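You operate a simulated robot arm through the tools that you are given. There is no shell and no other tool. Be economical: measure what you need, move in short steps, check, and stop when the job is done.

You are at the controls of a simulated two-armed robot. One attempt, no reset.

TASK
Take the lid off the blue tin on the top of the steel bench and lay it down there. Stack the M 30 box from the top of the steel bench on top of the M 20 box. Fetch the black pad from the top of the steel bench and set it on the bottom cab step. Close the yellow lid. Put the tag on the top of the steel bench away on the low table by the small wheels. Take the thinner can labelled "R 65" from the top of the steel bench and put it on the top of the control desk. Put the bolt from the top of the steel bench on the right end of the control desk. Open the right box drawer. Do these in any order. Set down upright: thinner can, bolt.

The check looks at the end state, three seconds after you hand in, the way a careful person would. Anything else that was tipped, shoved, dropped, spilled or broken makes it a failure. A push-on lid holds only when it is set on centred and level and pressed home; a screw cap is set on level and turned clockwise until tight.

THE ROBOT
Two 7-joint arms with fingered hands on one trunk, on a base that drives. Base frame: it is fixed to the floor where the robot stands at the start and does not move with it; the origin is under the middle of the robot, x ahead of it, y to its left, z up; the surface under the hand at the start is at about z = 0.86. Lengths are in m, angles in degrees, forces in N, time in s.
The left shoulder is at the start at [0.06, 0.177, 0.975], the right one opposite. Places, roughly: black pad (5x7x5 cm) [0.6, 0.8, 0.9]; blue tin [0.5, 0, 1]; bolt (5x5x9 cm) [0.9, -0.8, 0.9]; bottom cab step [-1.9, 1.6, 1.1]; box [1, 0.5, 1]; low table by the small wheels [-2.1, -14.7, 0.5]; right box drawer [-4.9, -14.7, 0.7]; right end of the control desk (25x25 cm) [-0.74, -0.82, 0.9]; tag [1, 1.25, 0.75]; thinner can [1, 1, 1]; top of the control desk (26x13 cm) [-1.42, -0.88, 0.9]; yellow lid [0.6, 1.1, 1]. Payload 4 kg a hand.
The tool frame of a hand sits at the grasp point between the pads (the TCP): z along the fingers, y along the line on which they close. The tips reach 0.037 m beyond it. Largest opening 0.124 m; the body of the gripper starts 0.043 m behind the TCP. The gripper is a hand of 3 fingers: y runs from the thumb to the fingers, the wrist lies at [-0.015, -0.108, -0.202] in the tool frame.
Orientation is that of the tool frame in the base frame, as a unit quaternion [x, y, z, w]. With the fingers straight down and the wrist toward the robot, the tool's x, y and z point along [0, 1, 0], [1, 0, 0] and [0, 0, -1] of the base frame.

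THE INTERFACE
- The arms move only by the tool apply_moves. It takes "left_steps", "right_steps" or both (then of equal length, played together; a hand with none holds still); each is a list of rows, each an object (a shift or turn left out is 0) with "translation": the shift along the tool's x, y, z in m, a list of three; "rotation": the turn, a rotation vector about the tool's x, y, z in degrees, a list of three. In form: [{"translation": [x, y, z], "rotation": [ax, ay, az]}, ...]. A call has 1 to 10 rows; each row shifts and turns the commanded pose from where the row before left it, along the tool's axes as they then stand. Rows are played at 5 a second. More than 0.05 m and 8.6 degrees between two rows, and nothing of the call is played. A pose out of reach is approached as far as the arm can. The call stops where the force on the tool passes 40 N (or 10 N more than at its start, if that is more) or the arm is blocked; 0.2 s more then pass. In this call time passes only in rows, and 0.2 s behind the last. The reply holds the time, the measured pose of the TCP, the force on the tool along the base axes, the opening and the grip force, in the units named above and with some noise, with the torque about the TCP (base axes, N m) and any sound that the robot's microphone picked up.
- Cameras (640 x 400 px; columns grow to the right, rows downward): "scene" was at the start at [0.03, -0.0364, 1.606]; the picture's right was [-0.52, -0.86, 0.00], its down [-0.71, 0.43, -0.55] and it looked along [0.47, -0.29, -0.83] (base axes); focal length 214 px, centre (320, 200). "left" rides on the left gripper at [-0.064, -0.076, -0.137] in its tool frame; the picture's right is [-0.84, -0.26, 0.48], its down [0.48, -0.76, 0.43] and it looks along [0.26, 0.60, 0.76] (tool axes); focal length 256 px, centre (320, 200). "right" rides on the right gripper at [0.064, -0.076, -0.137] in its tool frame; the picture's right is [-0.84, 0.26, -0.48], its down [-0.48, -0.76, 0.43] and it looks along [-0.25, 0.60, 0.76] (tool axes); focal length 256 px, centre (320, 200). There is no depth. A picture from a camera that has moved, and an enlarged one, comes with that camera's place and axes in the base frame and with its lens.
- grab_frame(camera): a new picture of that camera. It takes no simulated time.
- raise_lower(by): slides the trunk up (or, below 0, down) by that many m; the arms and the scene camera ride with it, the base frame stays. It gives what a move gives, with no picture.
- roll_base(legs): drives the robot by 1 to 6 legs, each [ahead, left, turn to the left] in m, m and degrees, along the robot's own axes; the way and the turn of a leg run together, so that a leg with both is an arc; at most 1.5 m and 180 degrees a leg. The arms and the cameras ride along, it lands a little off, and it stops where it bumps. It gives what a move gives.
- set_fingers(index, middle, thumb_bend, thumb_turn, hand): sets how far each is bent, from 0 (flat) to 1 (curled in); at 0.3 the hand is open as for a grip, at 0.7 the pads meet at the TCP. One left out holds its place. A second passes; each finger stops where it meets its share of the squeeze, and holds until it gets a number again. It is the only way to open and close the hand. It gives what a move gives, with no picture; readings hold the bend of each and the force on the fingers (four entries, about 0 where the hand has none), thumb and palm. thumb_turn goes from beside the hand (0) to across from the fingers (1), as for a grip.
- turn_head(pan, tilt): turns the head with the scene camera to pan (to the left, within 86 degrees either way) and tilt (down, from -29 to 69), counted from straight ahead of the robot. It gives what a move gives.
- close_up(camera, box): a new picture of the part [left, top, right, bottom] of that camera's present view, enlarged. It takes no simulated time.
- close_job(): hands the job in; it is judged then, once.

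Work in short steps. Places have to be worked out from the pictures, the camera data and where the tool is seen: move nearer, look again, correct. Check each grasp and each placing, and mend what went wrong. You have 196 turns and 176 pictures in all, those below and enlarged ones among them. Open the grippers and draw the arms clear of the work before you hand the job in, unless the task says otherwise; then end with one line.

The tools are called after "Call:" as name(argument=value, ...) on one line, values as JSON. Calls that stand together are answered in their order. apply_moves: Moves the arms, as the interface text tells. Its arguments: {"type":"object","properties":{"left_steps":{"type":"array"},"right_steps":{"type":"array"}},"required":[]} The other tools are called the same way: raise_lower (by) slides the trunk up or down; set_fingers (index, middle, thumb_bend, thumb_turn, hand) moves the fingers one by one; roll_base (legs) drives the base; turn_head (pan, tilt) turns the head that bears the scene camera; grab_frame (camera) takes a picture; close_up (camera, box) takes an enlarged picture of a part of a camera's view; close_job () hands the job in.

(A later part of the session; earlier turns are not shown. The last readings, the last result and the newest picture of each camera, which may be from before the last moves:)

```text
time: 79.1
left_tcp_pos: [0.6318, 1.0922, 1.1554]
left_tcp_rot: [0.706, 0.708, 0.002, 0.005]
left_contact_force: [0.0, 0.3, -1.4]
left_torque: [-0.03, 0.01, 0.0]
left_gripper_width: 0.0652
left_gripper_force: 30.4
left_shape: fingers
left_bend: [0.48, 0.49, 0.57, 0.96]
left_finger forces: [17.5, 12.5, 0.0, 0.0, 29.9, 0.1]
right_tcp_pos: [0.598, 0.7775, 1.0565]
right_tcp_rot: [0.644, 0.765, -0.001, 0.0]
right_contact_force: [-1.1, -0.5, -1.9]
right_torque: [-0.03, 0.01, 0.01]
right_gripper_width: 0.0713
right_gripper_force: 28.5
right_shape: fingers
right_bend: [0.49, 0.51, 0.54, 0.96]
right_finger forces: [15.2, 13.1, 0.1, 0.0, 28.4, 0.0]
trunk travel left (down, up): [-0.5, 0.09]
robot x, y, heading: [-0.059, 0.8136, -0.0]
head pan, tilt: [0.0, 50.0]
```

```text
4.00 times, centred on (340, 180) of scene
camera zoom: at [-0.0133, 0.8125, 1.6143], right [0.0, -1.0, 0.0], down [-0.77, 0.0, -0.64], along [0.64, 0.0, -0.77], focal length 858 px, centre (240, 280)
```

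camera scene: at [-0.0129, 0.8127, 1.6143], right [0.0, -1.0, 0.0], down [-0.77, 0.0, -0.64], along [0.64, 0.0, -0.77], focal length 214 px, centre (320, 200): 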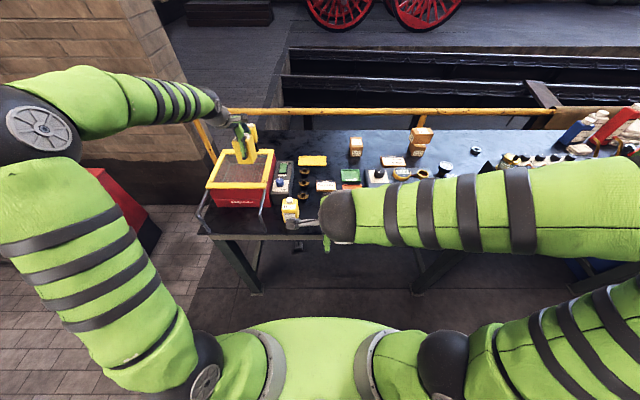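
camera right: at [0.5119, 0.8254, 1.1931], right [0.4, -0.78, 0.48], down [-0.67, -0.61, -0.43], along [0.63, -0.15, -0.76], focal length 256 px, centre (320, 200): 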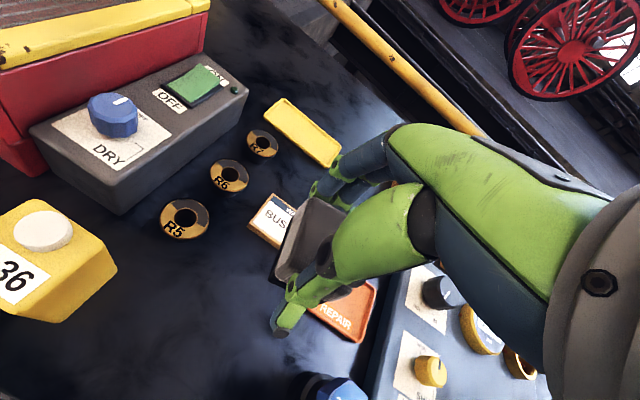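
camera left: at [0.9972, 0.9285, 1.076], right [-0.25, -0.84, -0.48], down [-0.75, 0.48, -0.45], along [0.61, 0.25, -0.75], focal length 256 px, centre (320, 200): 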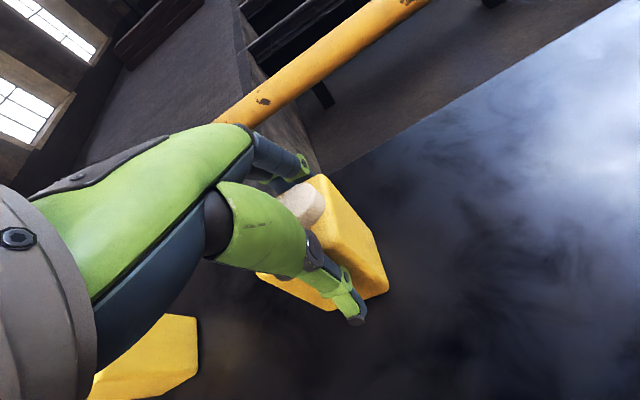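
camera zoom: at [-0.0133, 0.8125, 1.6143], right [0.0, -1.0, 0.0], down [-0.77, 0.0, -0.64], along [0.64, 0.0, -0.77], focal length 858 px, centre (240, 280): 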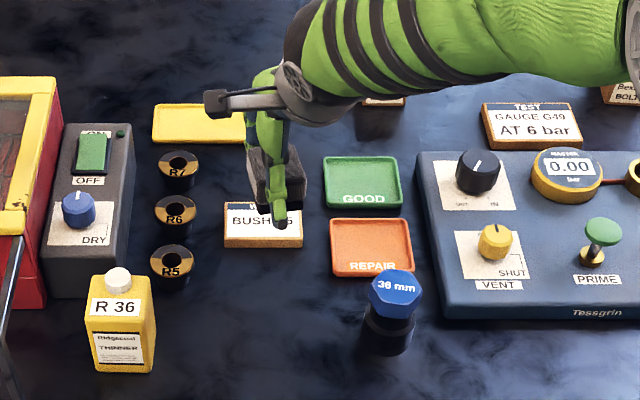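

Pad held. I back away from the bench and turn left ~150° to look for the cab step.

Call:
apply_moves(right_steps=[{"translation": [0, -0.02, -0.04]}, {"translation": [0, -0.03, -0.04]}])

Call:
roll_base(legs=[[-0.45, 0, 0], [0, 0, 150]])

Call:
turn_head(pan=0, tilt=25)

Call:
grab_frame(camera="scene")

```text
time: 79.7
left_tcp_pos: [0.6324, 1.09, 1.1551]
left_tcp_rot: [0.707, 0.708, 0.002, 0.004]
left_contact_force: [0.0, -0.2, -3.4]
left_torque: [0.04, 0.0, 0.01]
left_gripper_width: 0.0655
left_gripper_force: 30.2
left_shape: fingers
left_bend: [0.48, 0.49, 0.57, 0.96]
left_finger forces: [17.6, 12.5, 0.0, 0.0, 29.8, 0.0]
right_tcp_pos: [0.5485, 0.7684, 1.1343]
right_tcp_rot: [0.643, 0.766, -0.001, -0.001]
right_contact_force: [-0.1, 0.3, -1.0]
right_torque: [0.01, -0.04, 0.0]
right_gripper_width: 0.0712
right_gripper_force: 28.0
right_shape: fingers
right_bend: [0.49, 0.51, 0.54, 0.96]
right_finger forces: [15.1, 13.0, 0.0, 0.0, 28.3, 0.0]
trunk travel left (down, up): [-0.5, 0.09]
robot x, y, heading: [-0.0594, 0.8149, -0.0]
head pan, tilt: [0.0, 50.0]
```

```text
time: 88.6
left_tcp_pos: [-1.2401, 0.9036, 1.1548]
left_tcp_rot: [-0.509, 0.861, 0.005, -0.001]
left_contact_force: [0.0, 0.1, -2.6]
left_torque: [-0.02, -0.03, 0.04]
left_gripper_width: 0.0641
left_gripper_force: 28.2
left_shape: fingers
left_bend: [0.49, 0.49, 0.58, 0.96]
left_finger forces: [16.3, 11.8, 0.0, 0.1, 27.7, 0.1]
right_tcp_pos: [-1.0113, 1.1467, 1.1337]
right_tcp_rot: [-0.581, 0.814, 0.0, 0.0]
right_contact_force: [0.6, -0.3, -2.1]
right_torque: [0.01, -0.01, 0.05]
right_gripper_width: 0.0701
right_gripper_force: 26.2
right_shape: fingers
right_bend: [0.5, 0.51, 0.54, 0.96]
right_finger forces: [14.3, 13.1, 0.1, 0.0, 26.9, 0.1]
trunk travel left (down, up): [-0.5, 0.09]
robot x, y, heading: [-0.4991, 0.8124, 151.4]
head pan, tilt: [0.0, 50.0]
```

```text
time: 89.5
left_tcp_pos: [-1.2407, 0.9042, 1.1548]
left_tcp_rot: [-0.509, 0.861, 0.005, 0.0]
left_contact_force: [-0.6, 0.1, -2.9]
left_torque: [-0.01, -0.02, -0.03]
left_gripper_width: 0.0644
left_gripper_force: 28.1
left_shape: fingers
left_bend: [0.49, 0.49, 0.58, 0.96]
left_finger forces: [16.2, 11.7, 0.1, 0.0, 27.9, 0.0]
right_tcp_pos: [-1.0109, 1.1454, 1.1332]
right_tcp_rot: [-0.58, 0.814, -0.001, 0.001]
right_contact_force: [-0.7, -0.5, -1.1]
right_torque: [-0.01, -0.01, -0.03]
right_gripper_width: 0.0702
right_gripper_force: 27.1
right_shape: fingers
right_bend: [0.5, 0.51, 0.54, 0.96]
right_finger forces: [14.3, 13.2, 0.0, 0.0, 26.8, 0.0]
trunk travel left (down, up): [-0.5, 0.09]
robot x, y, heading: [-0.4996, 0.8142, 151.2]
head pan, tilt: [0.0, 25.0]
```

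```text
99 pictures are left
camera scene: at [-0.5546, 0.843, 1.6517], right [0.48, 0.88, 0.0], down [0.37, -0.2, -0.91], along [-0.79, 0.44, -0.42], focal length 214 px, centre (320, 200)
```

scene: 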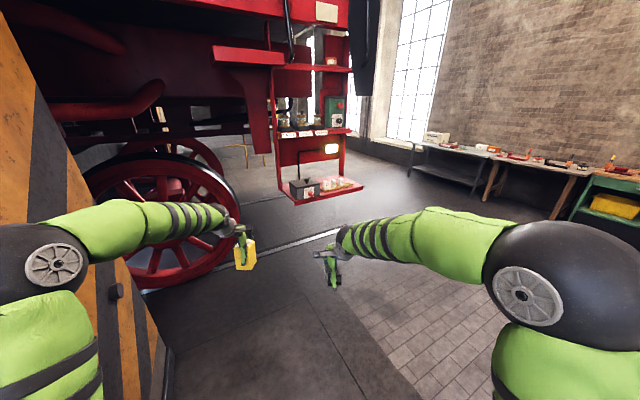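

I see the red cab steps; the bottom step carries some objects. Zooming.

Call:
close_up(camera="scene", box=[260, 100, 380, 215])

```text
3.48 times, centred on (320, 158) of scene
camera zoom: at [-0.5546, 0.843, 1.6517], right [0.48, 0.88, 0.0], down [0.37, -0.2, -0.91], along [-0.79, 0.44, -0.42], focal length 746 px, centre (320, 348)
```

zoom: 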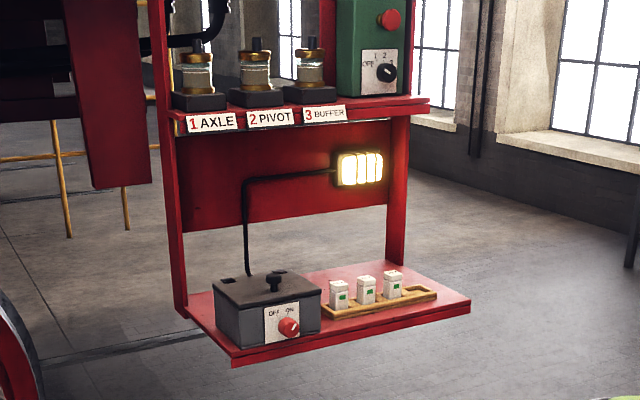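

The free area must be judged from closer and above. I tuck the left hand in, raise both hands, then drive to face the step squarely from about 0.95 m.

Call:
apply_moves(left_steps=[{"translation": [0, -0.04, -0.025]}, {"translation": [0, -0.04, -0.025]}, {"translation": [0, -0.04, -0.025]}, {"translation": [0, -0.04, -0.025]}, {"translation": [0, -0.04, -0.025]}], right_steps=[{"translation": [-0.02, -0.01, -0.04]}, {"translation": [-0.02, -0.01, -0.04]}, {"translation": [-0.02, -0.01, -0.04]}, {"translation": [-0.02, -0.01, -0.04]}, {"translation": [-0.02, -0.01, -0.04]}])

Call:
roll_base(legs=[[0, 0, 28.7], [0.3, -0.62, 0]])

Call:
turn_head(pan=-10, tilt=30)

Call:
grab_frame(camera="scene")

Call:
grab_frame(camera="right")

```text
time: 90.7
left_tcp_pos: [-1.0607, 0.8056, 1.2788]
left_tcp_rot: [-0.509, 0.861, 0.005, -0.001]
left_contact_force: [0.7, -0.8, -3.6]
left_torque: [-0.01, -0.02, 0.02]
left_gripper_width: 0.0642
left_gripper_force: 28.2
left_shape: fingers
left_bend: [0.49, 0.49, 0.58, 0.96]
left_finger forces: [16.6, 11.8, 0.0, 0.0, 28.3, 0.0]
right_tcp_pos: [-0.9297, 1.2237, 1.3341]
right_tcp_rot: [-0.58, 0.814, 0.001, 0.0]
right_contact_force: [0.3, -0.6, -0.9]
right_torque: [0.03, 0.02, -0.03]
right_gripper_width: 0.0699
right_gripper_force: 26.8
right_shape: fingers
right_bend: [0.5, 0.51, 0.54, 0.96]
right_finger forces: [14.1, 13.0, 0.0, 0.1, 26.7, 0.0]
trunk travel left (down, up): [-0.5, 0.09]
robot x, y, heading: [-0.4964, 0.8147, 151.2]
head pan, tilt: [0.0, 25.0]
```

```text
time: 96.0
left_tcp_pos: [-1.2935, 1.1566, 1.2769]
left_tcp_rot: [-0.707, 0.707, 0.004, -0.002]
left_contact_force: [0.6, -0.1, -2.7]
left_torque: [-0.03, -0.03, -0.03]
left_gripper_width: 0.064
left_gripper_force: 27.7
left_shape: fingers
left_bend: [0.49, 0.5, 0.58, 0.96]
left_finger forces: [16.4, 11.6, 0.0, 0.0, 27.5, 0.0]
right_tcp_pos: [-1.3786, 1.5858, 1.3323]
right_tcp_rot: [0.765, -0.644, 0.001, 0.0]
right_contact_force: [-0.8, -0.2, -1.8]
right_torque: [-0.01, -0.02, 0.02]
right_gripper_width: 0.0693
right_gripper_force: 26.5
right_shape: fingers
right_bend: [0.5, 0.51, 0.54, 0.96]
right_finger forces: [13.9, 13.0, 0.0, 0.0, 26.3, 0.1]
trunk travel left (down, up): [-0.5, 0.09]
robot x, y, heading: [-0.7996, 1.4305, 180.1]
head pan, tilt: [0.0, 25.0]
```

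```text
time: 96.7
left_tcp_pos: [-1.2922, 1.1555, 1.2775]
left_tcp_rot: [0.707, -0.707, -0.005, 0.002]
left_contact_force: [-0.3, -0.1, -2.5]
left_torque: [-0.02, -0.05, 0.04]
left_gripper_width: 0.0642
left_gripper_force: 27.7
left_shape: fingers
left_bend: [0.49, 0.5, 0.58, 0.96]
left_finger forces: [16.3, 11.6, 0.1, 0.0, 27.4, 0.0]
right_tcp_pos: [-1.3785, 1.5859, 1.333]
right_tcp_rot: [0.766, -0.643, 0.001, -0.001]
right_contact_force: [0.5, 0.2, -1.8]
right_torque: [0.01, 0.02, -0.02]
right_gripper_width: 0.0696
right_gripper_force: 26.2
right_shape: fingers
right_bend: [0.5, 0.51, 0.54, 0.96]
right_finger forces: [13.9, 13.0, 0.0, 0.1, 26.4, 0.0]
trunk travel left (down, up): [-0.5, 0.09]
robot x, y, heading: [-0.8022, 1.4352, 179.9]
head pan, tilt: [-10.0, 30.0]
```

```text
97 pictures are left
camera scene: at [-0.8612, 1.4497, 1.6438], right [0.17, 0.98, 0.0], down [0.49, -0.09, -0.87], along [-0.85, 0.15, -0.5], focal length 214 px, centre (320, 200)
```

scene: 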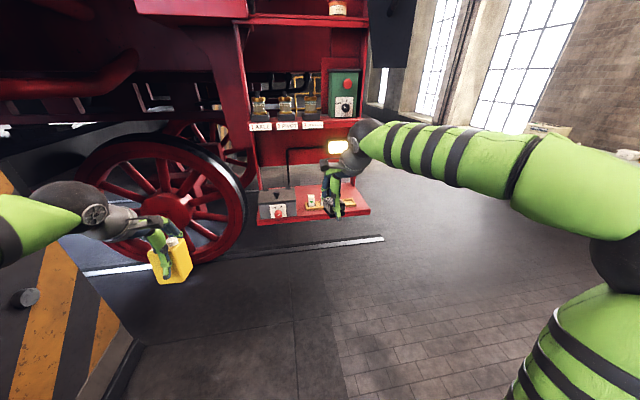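

```text
96 pictures are left
camera right: at [-1.2942, 1.5341, 1.4692], right [-0.4, 0.78, 0.48], down [0.67, 0.61, -0.43], along [-0.63, 0.15, -0.76], focal length 256 px, centre (320, 200)
```

right: 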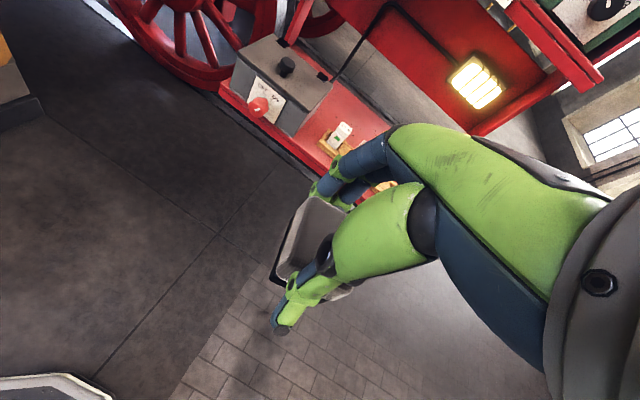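

Step top edge is at x≈-1.71, z≈1.05, y 1.30–1.86. I move the right hand aside and raise the trunk to see the step from above.

Call:
apply_moves(right_steps=[{"translation": [-0.048, 0, 0]}, {"translation": [-0.048, 0, 0]}, {"translation": [-0.048, 0, 0]}, {"translation": [-0.048, 0, 0]}, {"translation": [-0.048, 0, 0]}])

Call:
raise_lower(by=0.085)

Call:
close_up(camera="scene", box=[240, 160, 400, 260])

Call:
close_up(camera="right", box=[100, 0, 420, 200])

```text
time: 97.9
left_tcp_pos: [-1.2937, 1.1552, 1.2774]
left_tcp_rot: [0.708, -0.707, -0.004, 0.001]
left_contact_force: [-0.1, 0.2, -3.3]
left_torque: [0.0, -0.02, -0.02]
left_gripper_width: 0.0642
left_gripper_force: 27.9
left_shape: fingers
left_bend: [0.49, 0.5, 0.58, 0.96]
left_finger forces: [16.2, 11.6, 0.0, 0.0, 27.6, 0.1]
right_tcp_pos: [-1.418, 1.8221, 1.3328]
right_tcp_rot: [0.765, -0.644, 0.001, -0.001]
right_contact_force: [-0.8, 0.4, -0.8]
right_torque: [0.01, -0.03, 0.0]
right_gripper_width: 0.0697
right_gripper_force: 25.9
right_shape: fingers
right_bend: [0.5, 0.51, 0.54, 0.96]
right_finger forces: [13.6, 12.9, 0.0, 0.0, 25.1, 0.1]
trunk travel left (down, up): [-0.5, 0.09]
robot x, y, heading: [-0.8, 1.4314, -179.9]
head pan, tilt: [-10.0, 30.0]
```

```text
time: 99.1
left_tcp_pos: [-1.2936, 1.156, 1.3634]
left_tcp_rot: [0.708, -0.706, -0.005, 0.002]
left_contact_force: [-0.1, -0.9, -2.9]
left_torque: [0.02, -0.04, -0.01]
left_gripper_width: 0.064
left_gripper_force: 27.6
left_shape: fingers
left_bend: [0.49, 0.5, 0.58, 0.96]
left_finger forces: [16.4, 11.7, 0.0, 0.1, 27.5, 0.1]
right_tcp_pos: [-1.4188, 1.8227, 1.4192]
right_tcp_rot: [0.765, -0.644, 0.0, 0.0]
right_contact_force: [0.0, 0.6, -1.7]
right_torque: [0.01, -0.01, 0.0]
right_gripper_width: 0.0694
right_gripper_force: 26.3
right_shape: fingers
right_bend: [0.5, 0.51, 0.54, 0.96]
right_finger forces: [13.6, 13.0, 0.1, 0.0, 25.2, 0.0]
trunk travel left (down, up): [-0.585, 0.005]
robot x, y, heading: [-0.7976, 1.4346, 180.0]
head pan, tilt: [-10.0, 30.0]
```

```text
4.00 times, centred on (320, 210) of scene
camera zoom: at [-0.8614, 1.4499, 1.7288], right [0.17, 0.98, 0.0], down [0.49, -0.09, -0.87], along [-0.85, 0.15, -0.5], focal length 858 px, centre (320, 160)
```

zoom: 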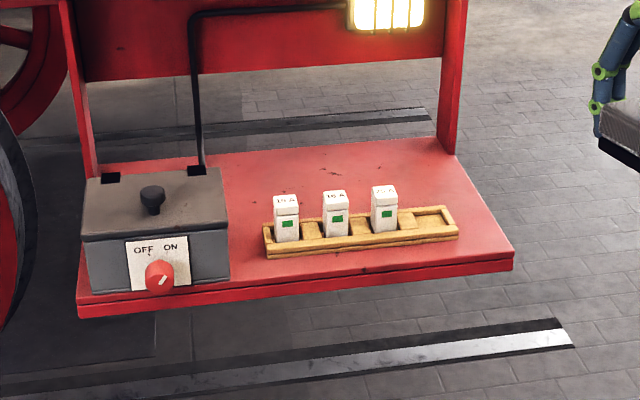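

```text
2.00 times, centred on (260, 100) of right
camera zoom: at [-1.334, 1.7704, 1.5549], right [-0.4, 0.78, 0.48], down [0.67, 0.61, -0.43], along [-0.63, 0.15, -0.76], focal length 512 px, centre (440, 400)
```

zoom: 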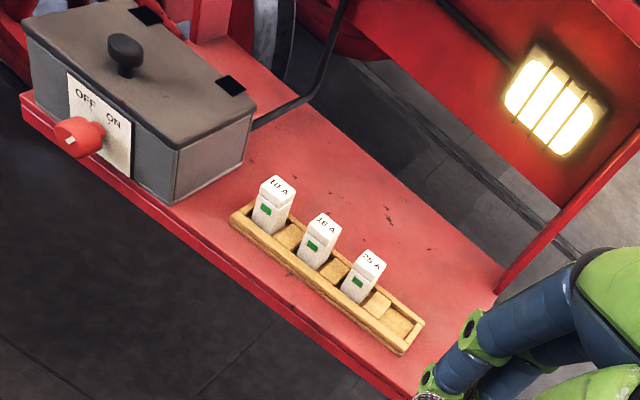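

Behind the fuse tray there is a clear strip about 0.2 m deep (x −1.84…−2.05). Target for the pad: about (−1.915, 1.615). I tuck the left hand, square the right hand, and drive 0.28 m ahead.

Call:
apply_moves(left_steps=[{"translation": [0, -0.035, 0]}, {"translation": [0, -0.035, 0]}, {"translation": [0, 0, 0]}], right_steps=[{"translation": [0, -0.04, 0], "rotation": [0, 0, 5]}, {"translation": [0, -0.04, 0], "rotation": [0, 0, 5]}, {"translation": [0, -0.02, 0]}])

Call:
roll_base(legs=[[0.28, 0, 0]])

Call:
grab_frame(camera="scene")

```text
time: 99.9
left_tcp_pos: [-1.2229, 1.1545, 1.3625]
left_tcp_rot: [0.708, -0.707, -0.005, 0.002]
left_contact_force: [0.0, 0.0, -2.4]
left_torque: [-0.02, -0.05, -0.04]
left_gripper_width: 0.0639
left_gripper_force: 27.4
left_shape: fingers
left_bend: [0.49, 0.5, 0.58, 0.96]
left_finger forces: [16.4, 11.7, 0.1, 0.0, 27.9, 0.0]
right_tcp_pos: [-1.3189, 1.8307, 1.4192]
right_tcp_rot: [-0.706, 0.708, -0.001, 0.001]
right_contact_force: [-0.1, 0.0, -0.8]
right_torque: [0.02, -0.03, 0.03]
right_gripper_width: 0.0696
right_gripper_force: 25.7
right_shape: fingers
right_bend: [0.5, 0.51, 0.55, 0.96]
right_finger forces: [13.5, 12.8, 0.1, 0.0, 25.0, 0.1]
trunk travel left (down, up): [-0.585, 0.005]
robot x, y, heading: [-0.8052, 1.4329, -180.3]
head pan, tilt: [-10.0, 30.0]
```

```text
time: 101.8
left_tcp_pos: [-1.4998, 1.1546, 1.3623]
left_tcp_rot: [0.707, -0.707, -0.005, 0.002]
left_contact_force: [0.2, -0.2, -4.0]
left_torque: [-0.02, -0.09, -0.01]
left_gripper_width: 0.0641
left_gripper_force: 28.3
left_shape: fingers
left_bend: [0.49, 0.5, 0.58, 0.96]
left_finger forces: [16.5, 11.7, 0.0, 0.0, 27.8, 0.1]
right_tcp_pos: [-1.594, 1.8307, 1.4189]
right_tcp_rot: [-0.705, 0.709, -0.001, 0.001]
right_contact_force: [0.1, -0.2, -1.1]
right_torque: [0.0, -0.03, 0.0]
right_gripper_width: 0.0694
right_gripper_force: 25.5
right_shape: fingers
right_bend: [0.5, 0.51, 0.55, 0.96]
right_finger forces: [13.4, 12.8, 0.1, 0.1, 25.0, 0.0]
trunk travel left (down, up): [-0.585, 0.005]
robot x, y, heading: [-1.074, 1.4372, 180.0]
head pan, tilt: [-10.0, 30.0]
```

```text
93 pictures are left
camera scene: at [-1.1376, 1.45, 1.7288], right [0.17, 0.98, 0.0], down [0.49, -0.09, -0.87], along [-0.85, 0.15, -0.5], focal length 214 px, centre (320, 200)
```

scene: 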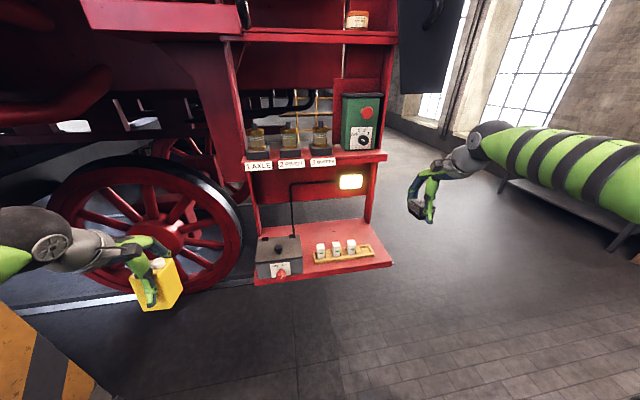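

Bring the pad in front of the step at the right height (bottom just over the fuse tops).

Call:
apply_moves(right_steps=[{"translation": [0.0432, 0, 0]}, {"translation": [0.0432, 0, 0]}, {"translation": [0.0432, 0, 0]}, {"translation": [0.0432, 0, 0]}, {"translation": [0.0432, 0, 0]}, {"translation": [0, 0, 0.044]}, {"translation": [0, 0, 0.044]}, {"translation": [0, 0, 0.044]}, {"translation": [0, 0, 0.044]}, {"translation": [0, 0, 0.04]}])

Call:
grab_frame(camera="right")

Call:
close_up(camera="scene", box=[230, 130, 430, 290])

```text
time: 104.0
left_tcp_pos: [-1.4986, 1.1544, 1.3627]
left_tcp_rot: [-0.707, 0.708, 0.003, -0.001]
left_contact_force: [-0.5, -0.4, -2.9]
left_torque: [-0.01, -0.05, 0.0]
left_gripper_width: 0.0639
left_gripper_force: 28.2
left_shape: fingers
left_bend: [0.49, 0.5, 0.58, 0.96]
left_finger forces: [16.6, 11.6, 0.1, 0.0, 27.7, 0.0]
right_tcp_pos: [-1.5964, 1.616, 1.2008]
right_tcp_rot: [-0.707, 0.708, -0.001, 0.001]
right_contact_force: [-1.2, 0.1, -1.7]
right_torque: [-0.01, -0.02, 0.03]
right_gripper_width: 0.0689
right_gripper_force: 25.0
right_shape: fingers
right_bend: [0.5, 0.51, 0.55, 0.96]
right_finger forces: [13.3, 12.5, 0.0, 0.0, 24.8, 0.0]
trunk travel left (down, up): [-0.585, 0.005]
robot x, y, heading: [-1.0746, 1.4366, 179.8]
head pan, tilt: [-10.0, 30.0]
```

```text
92 pictures are left
camera right: at [-1.5219, 1.5509, 1.3387], right [-0.25, 0.84, 0.48], down [0.76, 0.48, -0.43], along [-0.6, 0.26, -0.76], focal length 256 px, centre (320, 200)
```

right: 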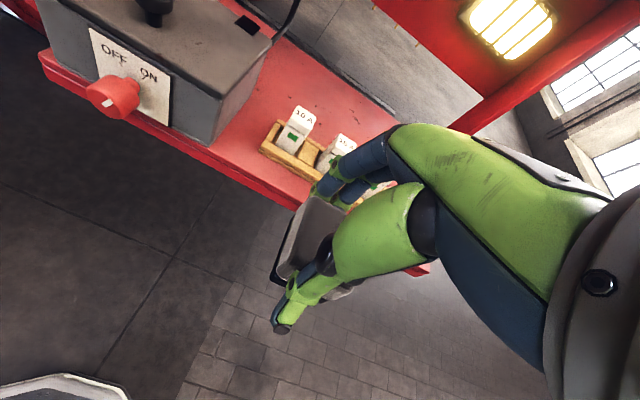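

```text
2.50 times, centred on (330, 210) of scene
camera zoom: at [-1.1369, 1.4501, 1.7288], right [0.17, 0.98, 0.0], down [0.49, -0.09, -0.87], along [-0.85, 0.15, -0.5], focal length 536 px, centre (295, 175)
```

zoom: 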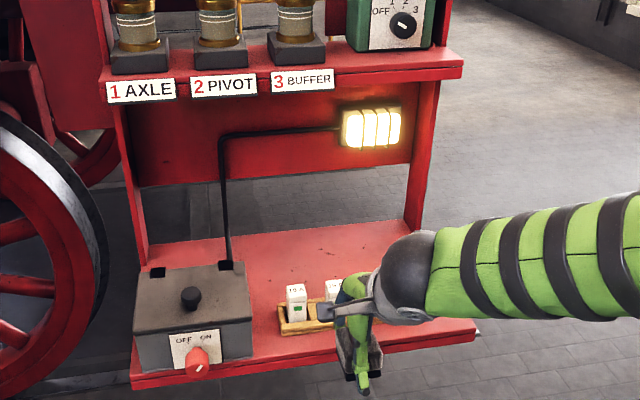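

Clear. Move forward over the tray to x ≈ −1.915.

Call:
apply_moves(right_steps=[{"translation": [0, 0.0455, 0]}, {"translation": [0, 0.0455, 0]}, {"translation": [0, 0.0455, 0]}, {"translation": [0, 0.0455, 0]}, {"translation": [0, 0.0455, 0]}, {"translation": [0, 0.0455, 0]}, {"translation": [0, 0.0455, 0]}])

Call:
grab_frame(camera="right")

Call:
close_up(camera="scene", box=[230, 130, 430, 290])

```text
time: 105.6
left_tcp_pos: [-1.5, 1.1541, 1.3625]
left_tcp_rot: [0.707, -0.707, -0.003, 0.001]
left_contact_force: [-0.7, -0.3, -2.6]
left_torque: [0.04, -0.05, -0.02]
left_gripper_width: 0.0638
left_gripper_force: 27.9
left_shape: fingers
left_bend: [0.49, 0.5, 0.58, 0.96]
left_finger forces: [16.5, 11.5, 0.0, 0.0, 27.7, 0.0]
right_tcp_pos: [-1.9137, 1.6164, 1.2019]
right_tcp_rot: [-0.706, 0.708, -0.001, 0.002]
right_contact_force: [-1.1, -0.5, -0.2]
right_torque: [0.03, -0.03, -0.04]
right_gripper_width: 0.0683
right_gripper_force: 24.5
right_shape: fingers
right_bend: [0.5, 0.51, 0.55, 0.96]
right_finger forces: [13.4, 11.4, 0.1, 0.0, 24.6, 0.0]
trunk travel left (down, up): [-0.585, 0.005]
robot x, y, heading: [-1.0761, 1.4334, 179.9]
head pan, tilt: [-10.0, 30.0]
```

```text
90 pictures are left
camera right: at [-1.8402, 1.5516, 1.339], right [-0.26, 0.84, 0.48], down [0.76, 0.48, -0.43], along [-0.59, 0.26, -0.76], focal length 256 px, centre (320, 200)
```

right: 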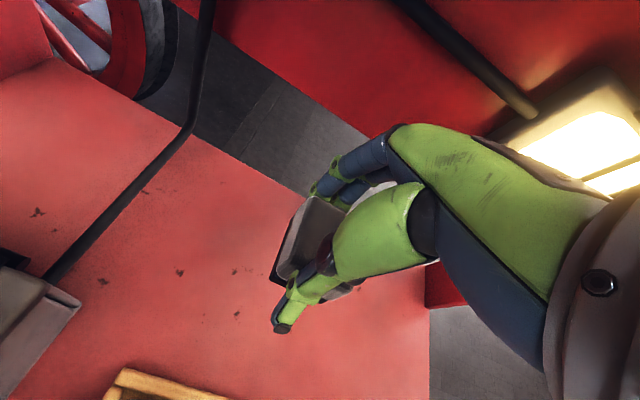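

```text
2.50 times, centred on (330, 210) of scene
camera zoom: at [-1.1379, 1.4496, 1.7288], right [0.17, 0.98, 0.0], down [0.49, -0.09, -0.87], along [-0.85, 0.15, -0.5], focal length 536 px, centre (295, 175)
```

zoom: 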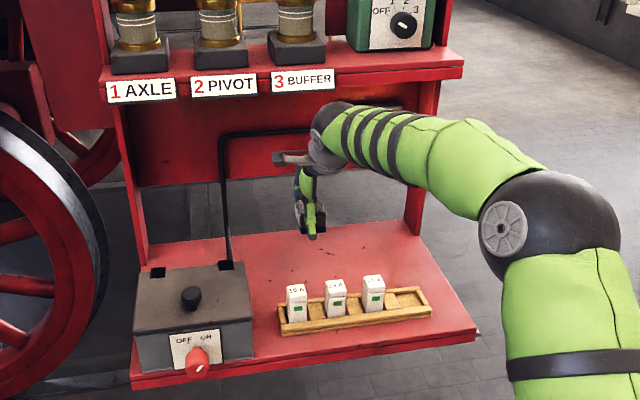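

Pad is over the clear strip. Lower toward the step with small steps at the end.

Call:
apply_moves(right_steps=[{"translation": [0, 0, 0.04]}, {"translation": [0, 0, 0.035]}, {"translation": [0, 0, 0.01]}, {"translation": [0, 0, 0.005]}, {"translation": [0, 0, 0.005]}])

Call:
grab_frame(camera="right")

```text
time: 106.8
left_tcp_pos: [-1.4988, 1.1546, 1.3616]
left_tcp_rot: [0.708, -0.707, -0.004, 0.002]
left_contact_force: [0.8, 0.9, -2.8]
left_torque: [0.02, -0.02, 0.0]
left_gripper_width: 0.0643
left_gripper_force: 27.6
left_shape: fingers
left_bend: [0.49, 0.5, 0.58, 0.96]
left_finger forces: [16.4, 11.5, 0.1, 0.0, 27.7, 0.1]
right_tcp_pos: [-1.9129, 1.6162, 1.1086]
right_tcp_rot: [-0.705, 0.709, 0.001, -0.001]
right_contact_force: [1.0, 0.2, 2.9]
right_torque: [0.01, 0.11, -0.01]
right_gripper_width: 0.0686
right_gripper_force: 25.9
right_shape: fingers
right_bend: [0.5, 0.51, 0.55, 0.96]
right_finger forces: [13.4, 11.9, 0.0, 0.1, 25.9, 0.0]
trunk travel left (down, up): [-0.585, 0.005]
robot x, y, heading: [-1.0753, 1.4358, 180.1]
head pan, tilt: [-10.0, 30.0]
```

```text
88 pictures are left
camera right: at [-1.837, 1.5496, 1.2452], right [-0.25, 0.84, 0.48], down [0.76, 0.48, -0.44], along [-0.6, 0.26, -0.76], focal length 256 px, centre (320, 200)
```

right: 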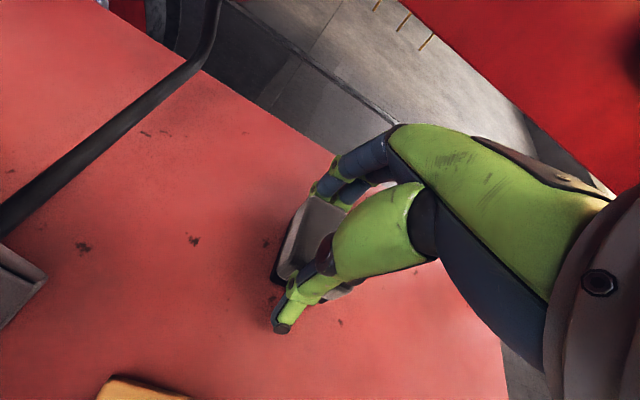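

Contact just beginning. Two more 3 mm steps, then release.

Call:
apply_moves(right_steps=[{"translation": [0, 0, 0.003]}, {"translation": [0, 0, 0.003]}])

Call:
set_fingers(hand="right", index=0.43, middle=0.43, thumb_bend=0.45)

Call:
apply_moves(right_steps=[{"translation": [0, 0, -0.03]}, {"translation": [0, 0, -0.045]}, {"translation": [0, 0, -0.03]}])

Call:
grab_frame(camera="right")

```text
time: 107.4
left_tcp_pos: [-1.4966, 1.154, 1.363]
left_tcp_rot: [0.707, -0.707, -0.005, 0.002]
left_contact_force: [1.0, -0.2, -3.0]
left_torque: [0.0, -0.03, 0.01]
left_gripper_width: 0.0641
left_gripper_force: 27.0
left_shape: fingers
left_bend: [0.49, 0.5, 0.58, 0.96]
left_finger forces: [16.5, 11.5, 0.1, 0.0, 27.8, 0.0]
right_tcp_pos: [-1.911, 1.6153, 1.1072]
right_tcp_rot: [-0.706, 0.709, 0.002, -0.003]
right_contact_force: [3.3, 0.5, 20.1]
right_torque: [-0.06, 0.66, 0.0]
right_gripper_width: 0.0694
right_gripper_force: 28.1
right_shape: fingers
right_bend: [0.5, 0.51, 0.54, 0.96]
right_finger forces: [13.0, 9.5, 0.1, 0.0, 33.0, 0.1]
trunk travel left (down, up): [-0.585, 0.005]
robot x, y, heading: [-1.075, 1.4348, 179.8]
head pan, tilt: [-10.0, 30.0]
```

```text
time: 108.4
left_tcp_pos: [-1.4982, 1.1552, 1.3619]
left_tcp_rot: [-0.707, 0.707, 0.004, -0.002]
left_contact_force: [0.1, 0.5, -3.3]
left_torque: [0.01, -0.03, 0.03]
left_gripper_width: 0.0639
left_gripper_force: 28.1
left_shape: fingers
left_bend: [0.49, 0.5, 0.58, 0.96]
left_finger forces: [16.6, 11.4, 0.0, 0.0, 27.7, 0.0]
right_tcp_pos: [-1.9115, 1.6162, 1.1012]
right_tcp_rot: [-0.706, 0.708, -0.001, 0.001]
right_contact_force: [1.5, -2.1, 7.2]
right_torque: [-0.07, 0.24, 0.08]
right_gripper_width: 0.0792
right_gripper_force: 3.5
right_shape: fingers
right_bend: [0.44, 0.44, 0.45, 0.97]
right_finger forces: [4.1, 2.5, 0.0, 0.0, 0.0, 0.1]
trunk travel left (down, up): [-0.585, 0.005]
robot x, y, heading: [-1.0786, 1.4336, 179.9]
head pan, tilt: [-10.0, 30.0]
```

```text
time: 109.2
left_tcp_pos: [-1.4984, 1.1557, 1.3627]
left_tcp_rot: [-0.707, 0.707, 0.005, -0.002]
left_contact_force: [-0.4, 0.9, -2.4]
left_torque: [0.03, -0.03, 0.01]
left_gripper_width: 0.0638
left_gripper_force: 28.0
left_shape: fingers
left_bend: [0.49, 0.5, 0.58, 0.96]
left_finger forces: [16.5, 11.6, 0.0, 0.1, 27.7, 0.0]
right_tcp_pos: [-1.9124, 1.6156, 1.2072]
right_tcp_rot: [-0.706, 0.708, 0.0, 0.0]
right_contact_force: [0.3, 0.3, 0.3]
right_torque: [0.04, 0.0, 0.0]
right_gripper_width: 0.0807
right_gripper_force: 0.0
right_shape: fingers
right_bend: [0.43, 0.43, 0.45, 0.97]
right_finger forces: [0.0, 0.0, 0.0, 0.0, 0.1, 0.0]
trunk travel left (down, up): [-0.585, 0.005]
robot x, y, heading: [-1.0756, 1.4335, 180.0]
head pan, tilt: [-10.0, 30.0]
```

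```text
87 pictures are left
camera right: at [-1.8374, 1.5505, 1.3425], right [-0.25, 0.84, 0.48], down [0.76, 0.48, -0.43], along [-0.6, 0.26, -0.76], focal length 256 px, centre (320, 200)
```

right: 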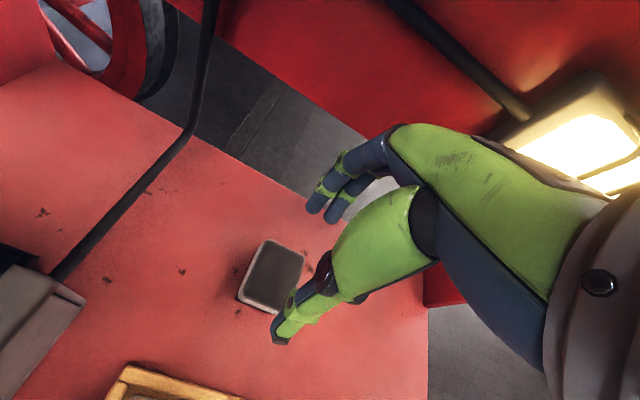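

Pad sits flat on the bottom step. I withdraw the hand, lower the trunk again, back off and turn toward the control desk.

Call:
apply_moves(right_steps=[{"translation": [0, -0.05, 0]}, {"translation": [0, -0.05, 0]}, {"translation": [0, -0.05, 0]}, {"translation": [0, -0.05, 0]}, {"translation": [0, -0.05, 0]}, {"translation": [0, -0.05, 0]}, {"translation": [0, -0.05, 0]}])

Call:
close_up(camera="scene", box=[230, 130, 430, 290])

Call:
roll_base(legs=[[-0.6, 0, 0], [0, 0, 90]])

Call:
turn_head(pan=-20, tilt=25)

Call:
grab_frame(camera="scene")

```text
time: 110.8
left_tcp_pos: [-1.4969, 1.1555, 1.363]
left_tcp_rot: [0.707, -0.707, -0.004, 0.003]
left_contact_force: [0.6, -0.2, -2.9]
left_torque: [-0.04, -0.01, 0.03]
left_gripper_width: 0.0642
left_gripper_force: 27.6
left_shape: fingers
left_bend: [0.49, 0.5, 0.58, 0.96]
left_finger forces: [16.6, 11.4, 0.1, 0.0, 27.7, 0.1]
right_tcp_pos: [-1.5617, 1.6173, 1.2076]
right_tcp_rot: [-0.706, 0.708, 0.0, 0.0]
right_contact_force: [-0.2, -0.1, 0.0]
right_torque: [0.0, -0.03, 0.0]
right_gripper_width: 0.0806
right_gripper_force: 0.1
right_shape: fingers
right_bend: [0.43, 0.43, 0.45, 0.98]
right_finger forces: [0.0, 0.1, 0.0, 0.0, 0.0, 0.1]
trunk travel left (down, up): [-0.585, 0.005]
robot x, y, heading: [-1.0757, 1.435, 179.8]
head pan, tilt: [-10.0, 30.0]
```

```text
2.50 times, centred on (330, 210) of scene
camera zoom: at [-1.1346, 1.4511, 1.7289], right [0.17, 0.98, 0.0], down [0.49, -0.09, -0.87], along [-0.85, 0.15, -0.5], focal length 536 px, centre (295, 175)
```

zoom: 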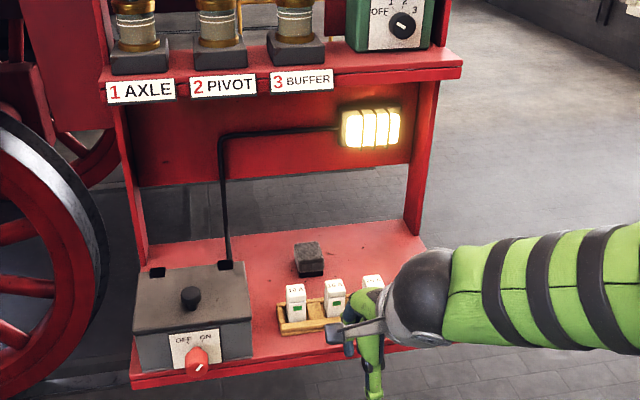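

```text
time: 118.0
left_tcp_pos: [-0.2004, 1.0143, 1.362]
left_tcp_rot: [1.0, 0.003, -0.002, 0.005]
left_contact_force: [-1.0, 0.6, -3.4]
left_torque: [0.04, 0.01, -0.01]
left_gripper_width: 0.0635
left_gripper_force: 26.8
left_shape: fingers
left_bend: [0.49, 0.5, 0.58, 0.96]
left_finger forces: [15.9, 11.1, 0.0, 0.0, 26.8, 0.0]
right_tcp_pos: [-0.6602, 0.9466, 1.2055]
right_tcp_rot: [1.0, 0.002, -0.001, -0.001]
right_contact_force: [0.3, -0.9, 0.8]
right_torque: [-0.03, -0.02, 0.03]
right_gripper_width: 0.0807
right_gripper_force: 0.0
right_shape: fingers
right_bend: [0.43, 0.43, 0.45, 0.97]
right_finger forces: [0.1, 0.0, 0.1, 0.1, 0.1, 0.0]
trunk travel left (down, up): [-0.585, 0.005]
robot x, y, heading: [-0.4763, 1.4328, -89.8]
head pan, tilt: [-10.0, 30.0]
```

```text
time: 118.7
left_tcp_pos: [-0.1997, 1.0148, 1.3622]
left_tcp_rot: [1.0, 0.002, -0.002, 0.004]
left_contact_force: [-0.5, 0.1, -3.8]
left_torque: [0.06, 0.01, -0.04]
left_gripper_width: 0.0637
left_gripper_force: 27.1
left_shape: fingers
left_bend: [0.49, 0.5, 0.58, 0.96]
left_finger forces: [15.9, 11.2, 0.1, 0.0, 26.7, 0.0]
right_tcp_pos: [-0.6601, 0.9471, 1.2076]
right_tcp_rot: [1.0, 0.001, 0.0, -0.001]
right_contact_force: [0.9, 0.1, -0.4]
right_torque: [0.03, 0.0, 0.05]
right_gripper_width: 0.0807
right_gripper_force: 0.0
right_shape: fingers
right_bend: [0.43, 0.43, 0.45, 0.97]
right_finger forces: [0.0, 0.1, 0.0, 0.1, 0.1, 0.1]
trunk travel left (down, up): [-0.585, 0.005]
robot x, y, heading: [-0.4818, 1.4343, -89.8]
head pan, tilt: [-20.0, 25.0]
```

```text
85 pictures are left
camera scene: at [-0.5124, 1.3781, 1.7368], right [-0.94, 0.34, 0.0], down [0.14, 0.4, -0.91], along [-0.31, -0.85, -0.42], focal length 214 px, centre (320, 200)
```

scene: 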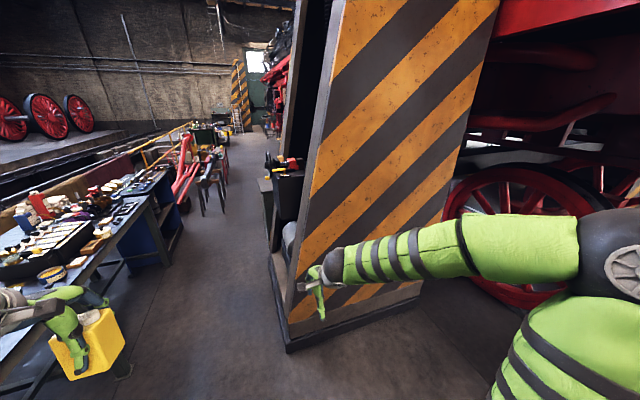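

The desk must be approached from its south side, so I first collect the bolt with the right hand. Turning to face the bench and driving down the aisle to y ≈ −0.55.

Call:
roll_base(legs=[[0, 0, 90], [0.43, 0, 0], [0, -1.0, 0], [0, -0.98, 0]])

Call:
raise_lower(by=-0.085)

Call:
turn_head(pan=-20, tilt=42)

Call:
grab_frame(camera="scene")

Call:
grab_frame(camera="right")

```text
time: 134.7
left_tcp_pos: [0.4084, -0.2501, 1.3638]
left_tcp_rot: [0.696, 0.718, 0.002, 0.004]
left_contact_force: [-0.3, -0.4, -2.5]
left_torque: [0.03, 0.05, 0.01]
left_gripper_width: 0.0633
left_gripper_force: 26.3
left_shape: fingers
left_bend: [0.49, 0.5, 0.58, 0.96]
left_finger forces: [15.7, 10.9, 0.0, 0.0, 26.2, 0.1]
right_tcp_pos: [0.4888, -0.7101, 1.2074]
right_tcp_rot: [0.698, 0.716, 0.0, 0.0]
right_contact_force: [-0.2, 0.5, -0.4]
right_torque: [0.01, 0.01, 0.02]
right_gripper_width: 0.0807
right_gripper_force: 0.1
right_shape: fingers
right_bend: [0.43, 0.43, 0.45, 0.98]
right_finger forces: [0.0, 0.0, 0.0, 0.0, 0.0, 0.0]
trunk travel left (down, up): [-0.585, 0.005]
robot x, y, heading: [-0.0058, -0.5413, 1.3]
head pan, tilt: [-20.0, 25.0]
```

```text
time: 135.9
left_tcp_pos: [0.4087, -0.2492, 1.2768]
left_tcp_rot: [0.697, 0.717, 0.002, 0.004]
left_contact_force: [0.3, -0.7, -2.6]
left_torque: [0.0, 0.06, -0.05]
left_gripper_width: 0.063
left_gripper_force: 26.4
left_shape: fingers
left_bend: [0.49, 0.5, 0.58, 0.96]
left_finger forces: [15.6, 10.9, 0.0, 0.0, 26.1, 0.0]
right_tcp_pos: [0.4881, -0.7091, 1.1216]
right_tcp_rot: [0.698, 0.716, -0.001, -0.001]
right_contact_force: [0.2, 0.4, 0.1]
right_torque: [-0.01, 0.03, -0.01]
right_gripper_width: 0.0812
right_gripper_force: 0.0
right_shape: fingers
right_bend: [0.43, 0.43, 0.45, 0.97]
right_finger forces: [0.0, 0.0, 0.1, 0.1, 0.0, 0.1]
trunk travel left (down, up): [-0.5, 0.09]
robot x, y, heading: [-0.0049, -0.5392, 1.9]
head pan, tilt: [-20.0, 25.0]
```

```text
time: 136.7
left_tcp_pos: [0.409, -0.2497, 1.2775]
left_tcp_rot: [0.697, 0.717, 0.002, 0.004]
left_contact_force: [-0.1, -0.2, -2.6]
left_torque: [0.04, 0.04, -0.02]
left_gripper_width: 0.0632
left_gripper_force: 26.1
left_shape: fingers
left_bend: [0.49, 0.5, 0.58, 0.96]
left_finger forces: [15.6, 10.8, 0.1, 0.0, 26.2, 0.0]
right_tcp_pos: [0.4884, -0.7099, 1.1228]
right_tcp_rot: [0.698, 0.716, 0.0, -0.001]
right_contact_force: [0.5, -0.2, 0.3]
right_torque: [0.0, 0.04, -0.01]
right_gripper_width: 0.0808
right_gripper_force: 0.0
right_shape: fingers
right_bend: [0.43, 0.43, 0.45, 0.97]
right_finger forces: [0.1, 0.0, 0.0, 0.0, 0.0, 0.0]
trunk travel left (down, up): [-0.5, 0.09]
robot x, y, heading: [-0.0052, -0.5433, 1.4]
head pan, tilt: [-20.0, 42.0]
```

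```text
84 pictures are left
camera scene: at [0.0449, -0.5687, 1.6256], right [-0.32, -0.95, 0.0], down [-0.63, 0.21, -0.74], along [0.71, -0.23, -0.67], focal length 214 px, centre (320, 200)
```

scene: 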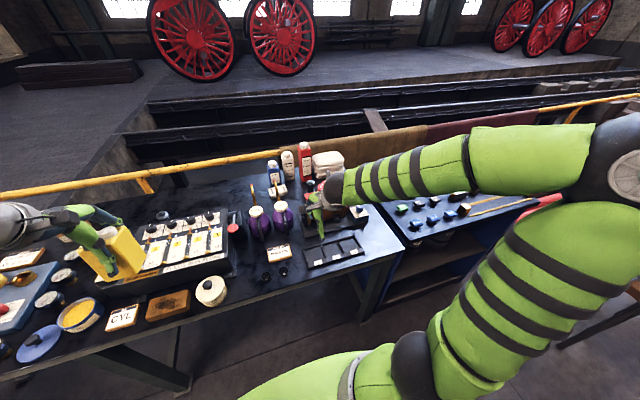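

```text
83 pictures are left
camera right: at [0.4098, -0.6489, 1.2589], right [0.28, -0.83, 0.48], down [-0.75, -0.5, -0.43], along [0.6, -0.24, -0.76], focal length 256 px, centre (320, 200)
```

right: 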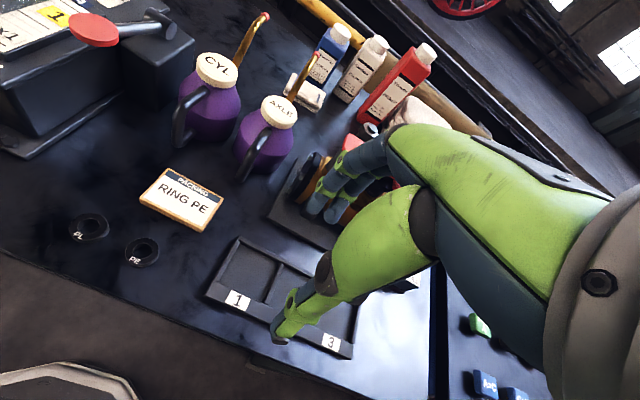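

The bolt is hidden by the right hand; I swing that hand right and up and look.

Call:
apply_moves(right_steps=[{"translation": [-0.04, 0, -0.03]}, {"translation": [-0.04, 0, -0.03]}, {"translation": [-0.045, 0, 0]}, {"translation": [-0.045, 0, 0]}, {"translation": [-0.045, 0, 0]}])

Call:
close_up(camera="scene", box=[240, 130, 420, 280])

```text
time: 137.9
left_tcp_pos: [0.4107, -0.2513, 1.2773]
left_tcp_rot: [0.696, 0.718, 0.002, 0.004]
left_contact_force: [-0.3, 0.0, -3.2]
left_torque: [0.0, 0.0, -0.05]
left_gripper_width: 0.063
left_gripper_force: 26.3
left_shape: fingers
left_bend: [0.49, 0.5, 0.58, 0.96]
left_finger forces: [15.6, 10.8, 0.1, 0.0, 26.3, 0.0]
right_tcp_pos: [0.4946, -0.9263, 1.1806]
right_tcp_rot: [0.698, 0.716, -0.001, -0.001]
right_contact_force: [0.8, 0.3, 0.2]
right_torque: [0.08, 0.0, 0.03]
right_gripper_width: 0.081
right_gripper_force: 0.3
right_shape: fingers
right_bend: [0.43, 0.43, 0.45, 0.98]
right_finger forces: [0.1, 0.0, 0.0, 0.0, 0.1, 0.1]
trunk travel left (down, up): [-0.5, 0.09]
robot x, y, heading: [-0.0056, -0.5394, 1.5]
head pan, tilt: [-20.0, 42.0]
```

```text
2.67 times, centred on (330, 205) of scene
camera zoom: at [0.045, -0.5693, 1.6255], right [-0.32, -0.95, 0.0], down [-0.64, 0.21, -0.74], along [0.71, -0.23, -0.67], focal length 572 px, centre (293, 187)
```

zoom: 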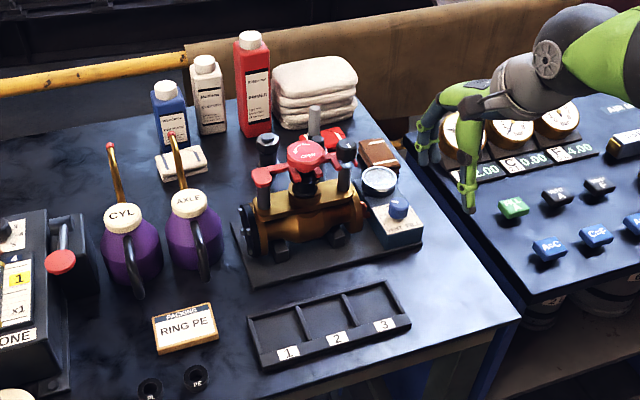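

Zooming closer on the valve area to identify the bolt.

Call:
close_up(camera="scene", box=[300, 145, 370, 215])

Call:
grab_frame(camera="right")

```text
5.71 times, centred on (335, 180) of scene
camera zoom: at [0.045, -0.5693, 1.6255], right [-0.32, -0.95, 0.0], down [-0.64, 0.21, -0.74], along [0.71, -0.23, -0.67], focal length 1226 px, centre (234, 314)
```

zoom: 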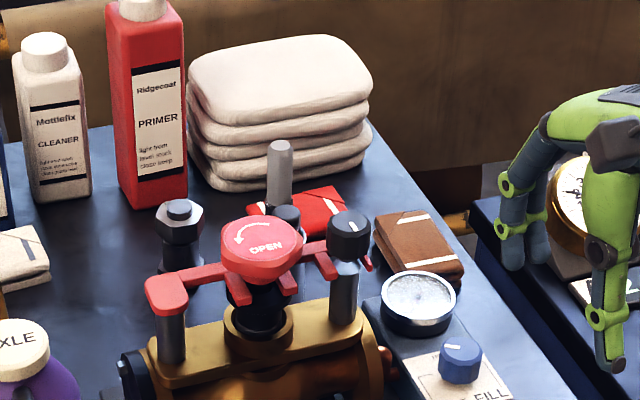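

```text
80 pictures are left
camera right: at [0.4158, -0.8651, 1.3186], right [0.28, -0.83, 0.48], down [-0.75, -0.5, -0.43], along [0.6, -0.24, -0.76], focal length 256 px, centre (320, 200)
```

right: 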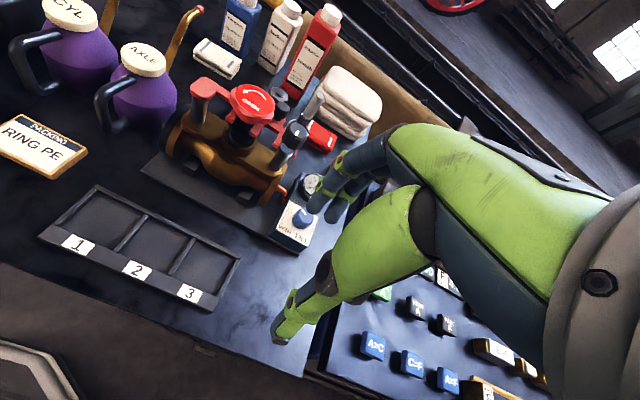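

The bolt stands upright behind the valve, near (0.93, −0.80). I creep 0.12 m forward for reach, then bring the right hand high over it.

Call:
roll_base(legs=[[0.12, 0, -1.5]])

Call:
apply_moves(right_steps=[{"translation": [0.014, 0.04, 0]}, {"translation": [0.014, 0.04, 0]}, {"translation": [0.014, 0.04, 0]}, {"translation": [0.014, 0.04, 0]}, {"translation": [0.014, 0.04, 0]}, {"translation": [0.014, 0.03, 0]}, {"translation": [0.014, 0.02, 0]}])

Call:
grab_frame(camera="right")

Call:
grab_frame(camera="scene")

```text
time: 139.2
left_tcp_pos: [0.5398, -0.2599, 1.2758]
left_tcp_rot: [0.706, 0.709, 0.001, 0.003]
left_contact_force: [0.8, 0.7, -2.7]
left_torque: [0.0, 0.05, 0.0]
left_gripper_width: 0.0632
left_gripper_force: 26.3
left_shape: fingers
left_bend: [0.49, 0.5, 0.58, 0.96]
left_finger forces: [15.7, 11.0, 0.1, 0.0, 26.3, 0.0]
right_tcp_pos: [0.6068, -0.9354, 1.1803]
right_tcp_rot: [0.708, 0.706, -0.001, -0.001]
right_contact_force: [0.1, -0.3, 0.2]
right_torque: [0.0, 0.02, 0.02]
right_gripper_width: 0.0806
right_gripper_force: 0.1
right_shape: fingers
right_bend: [0.43, 0.43, 0.45, 0.98]
right_finger forces: [0.0, 0.0, 0.1, 0.0, 0.1, 0.1]
trunk travel left (down, up): [-0.5, 0.09]
robot x, y, heading: [0.1165, -0.5404, 0.3]
head pan, tilt: [-20.0, 42.0]
```

```text
time: 140.8
left_tcp_pos: [0.5382, -0.2589, 1.2765]
left_tcp_rot: [0.706, 0.708, 0.001, 0.004]
left_contact_force: [-0.3, 0.3, -3.2]
left_torque: [0.01, 0.06, 0.02]
left_gripper_width: 0.0632
left_gripper_force: 26.4
left_shape: fingers
left_bend: [0.49, 0.5, 0.58, 0.96]
left_finger forces: [15.7, 10.8, 0.0, 0.1, 26.3, 0.1]
right_tcp_pos: [0.8539, -0.8401, 1.1814]
right_tcp_rot: [0.707, 0.707, 0.0, -0.001]
right_contact_force: [-0.3, 0.2, -0.1]
right_torque: [0.02, -0.01, 0.05]
right_gripper_width: 0.0807
right_gripper_force: 0.0
right_shape: fingers
right_bend: [0.43, 0.43, 0.45, 0.98]
right_finger forces: [0.0, 0.1, 0.1, 0.1, 0.1, 0.0]
trunk travel left (down, up): [-0.5, 0.09]
robot x, y, heading: [0.1219, -0.5398, -0.1]
head pan, tilt: [-20.0, 42.0]
```

```text
79 pictures are left
camera right: at [0.7779, -0.7765, 1.3177], right [0.26, -0.84, 0.48], down [-0.76, -0.48, -0.43], along [0.59, -0.26, -0.76], focal length 256 px, centre (320, 200)
```

right: 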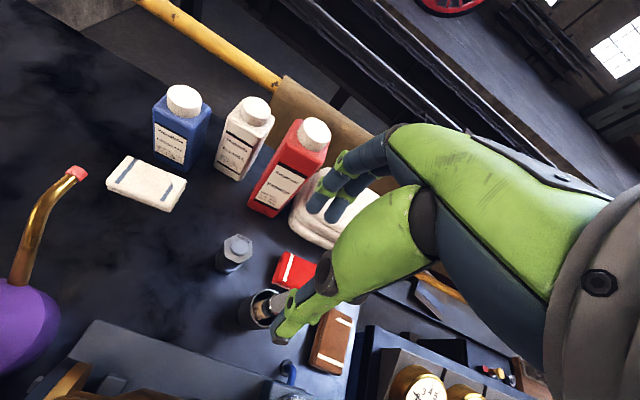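

```text
78 pictures are left
camera scene: at [0.1659, -0.5679, 1.6255], right [-0.34, -0.94, 0.0], down [-0.63, 0.23, -0.74], along [0.7, -0.25, -0.67], focal length 214 px, centre (320, 200)
```

scene: 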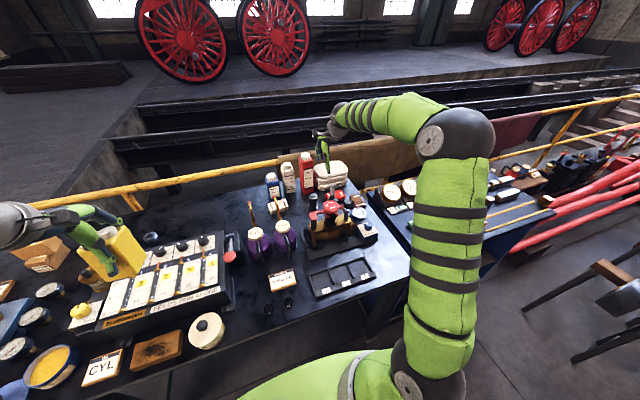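

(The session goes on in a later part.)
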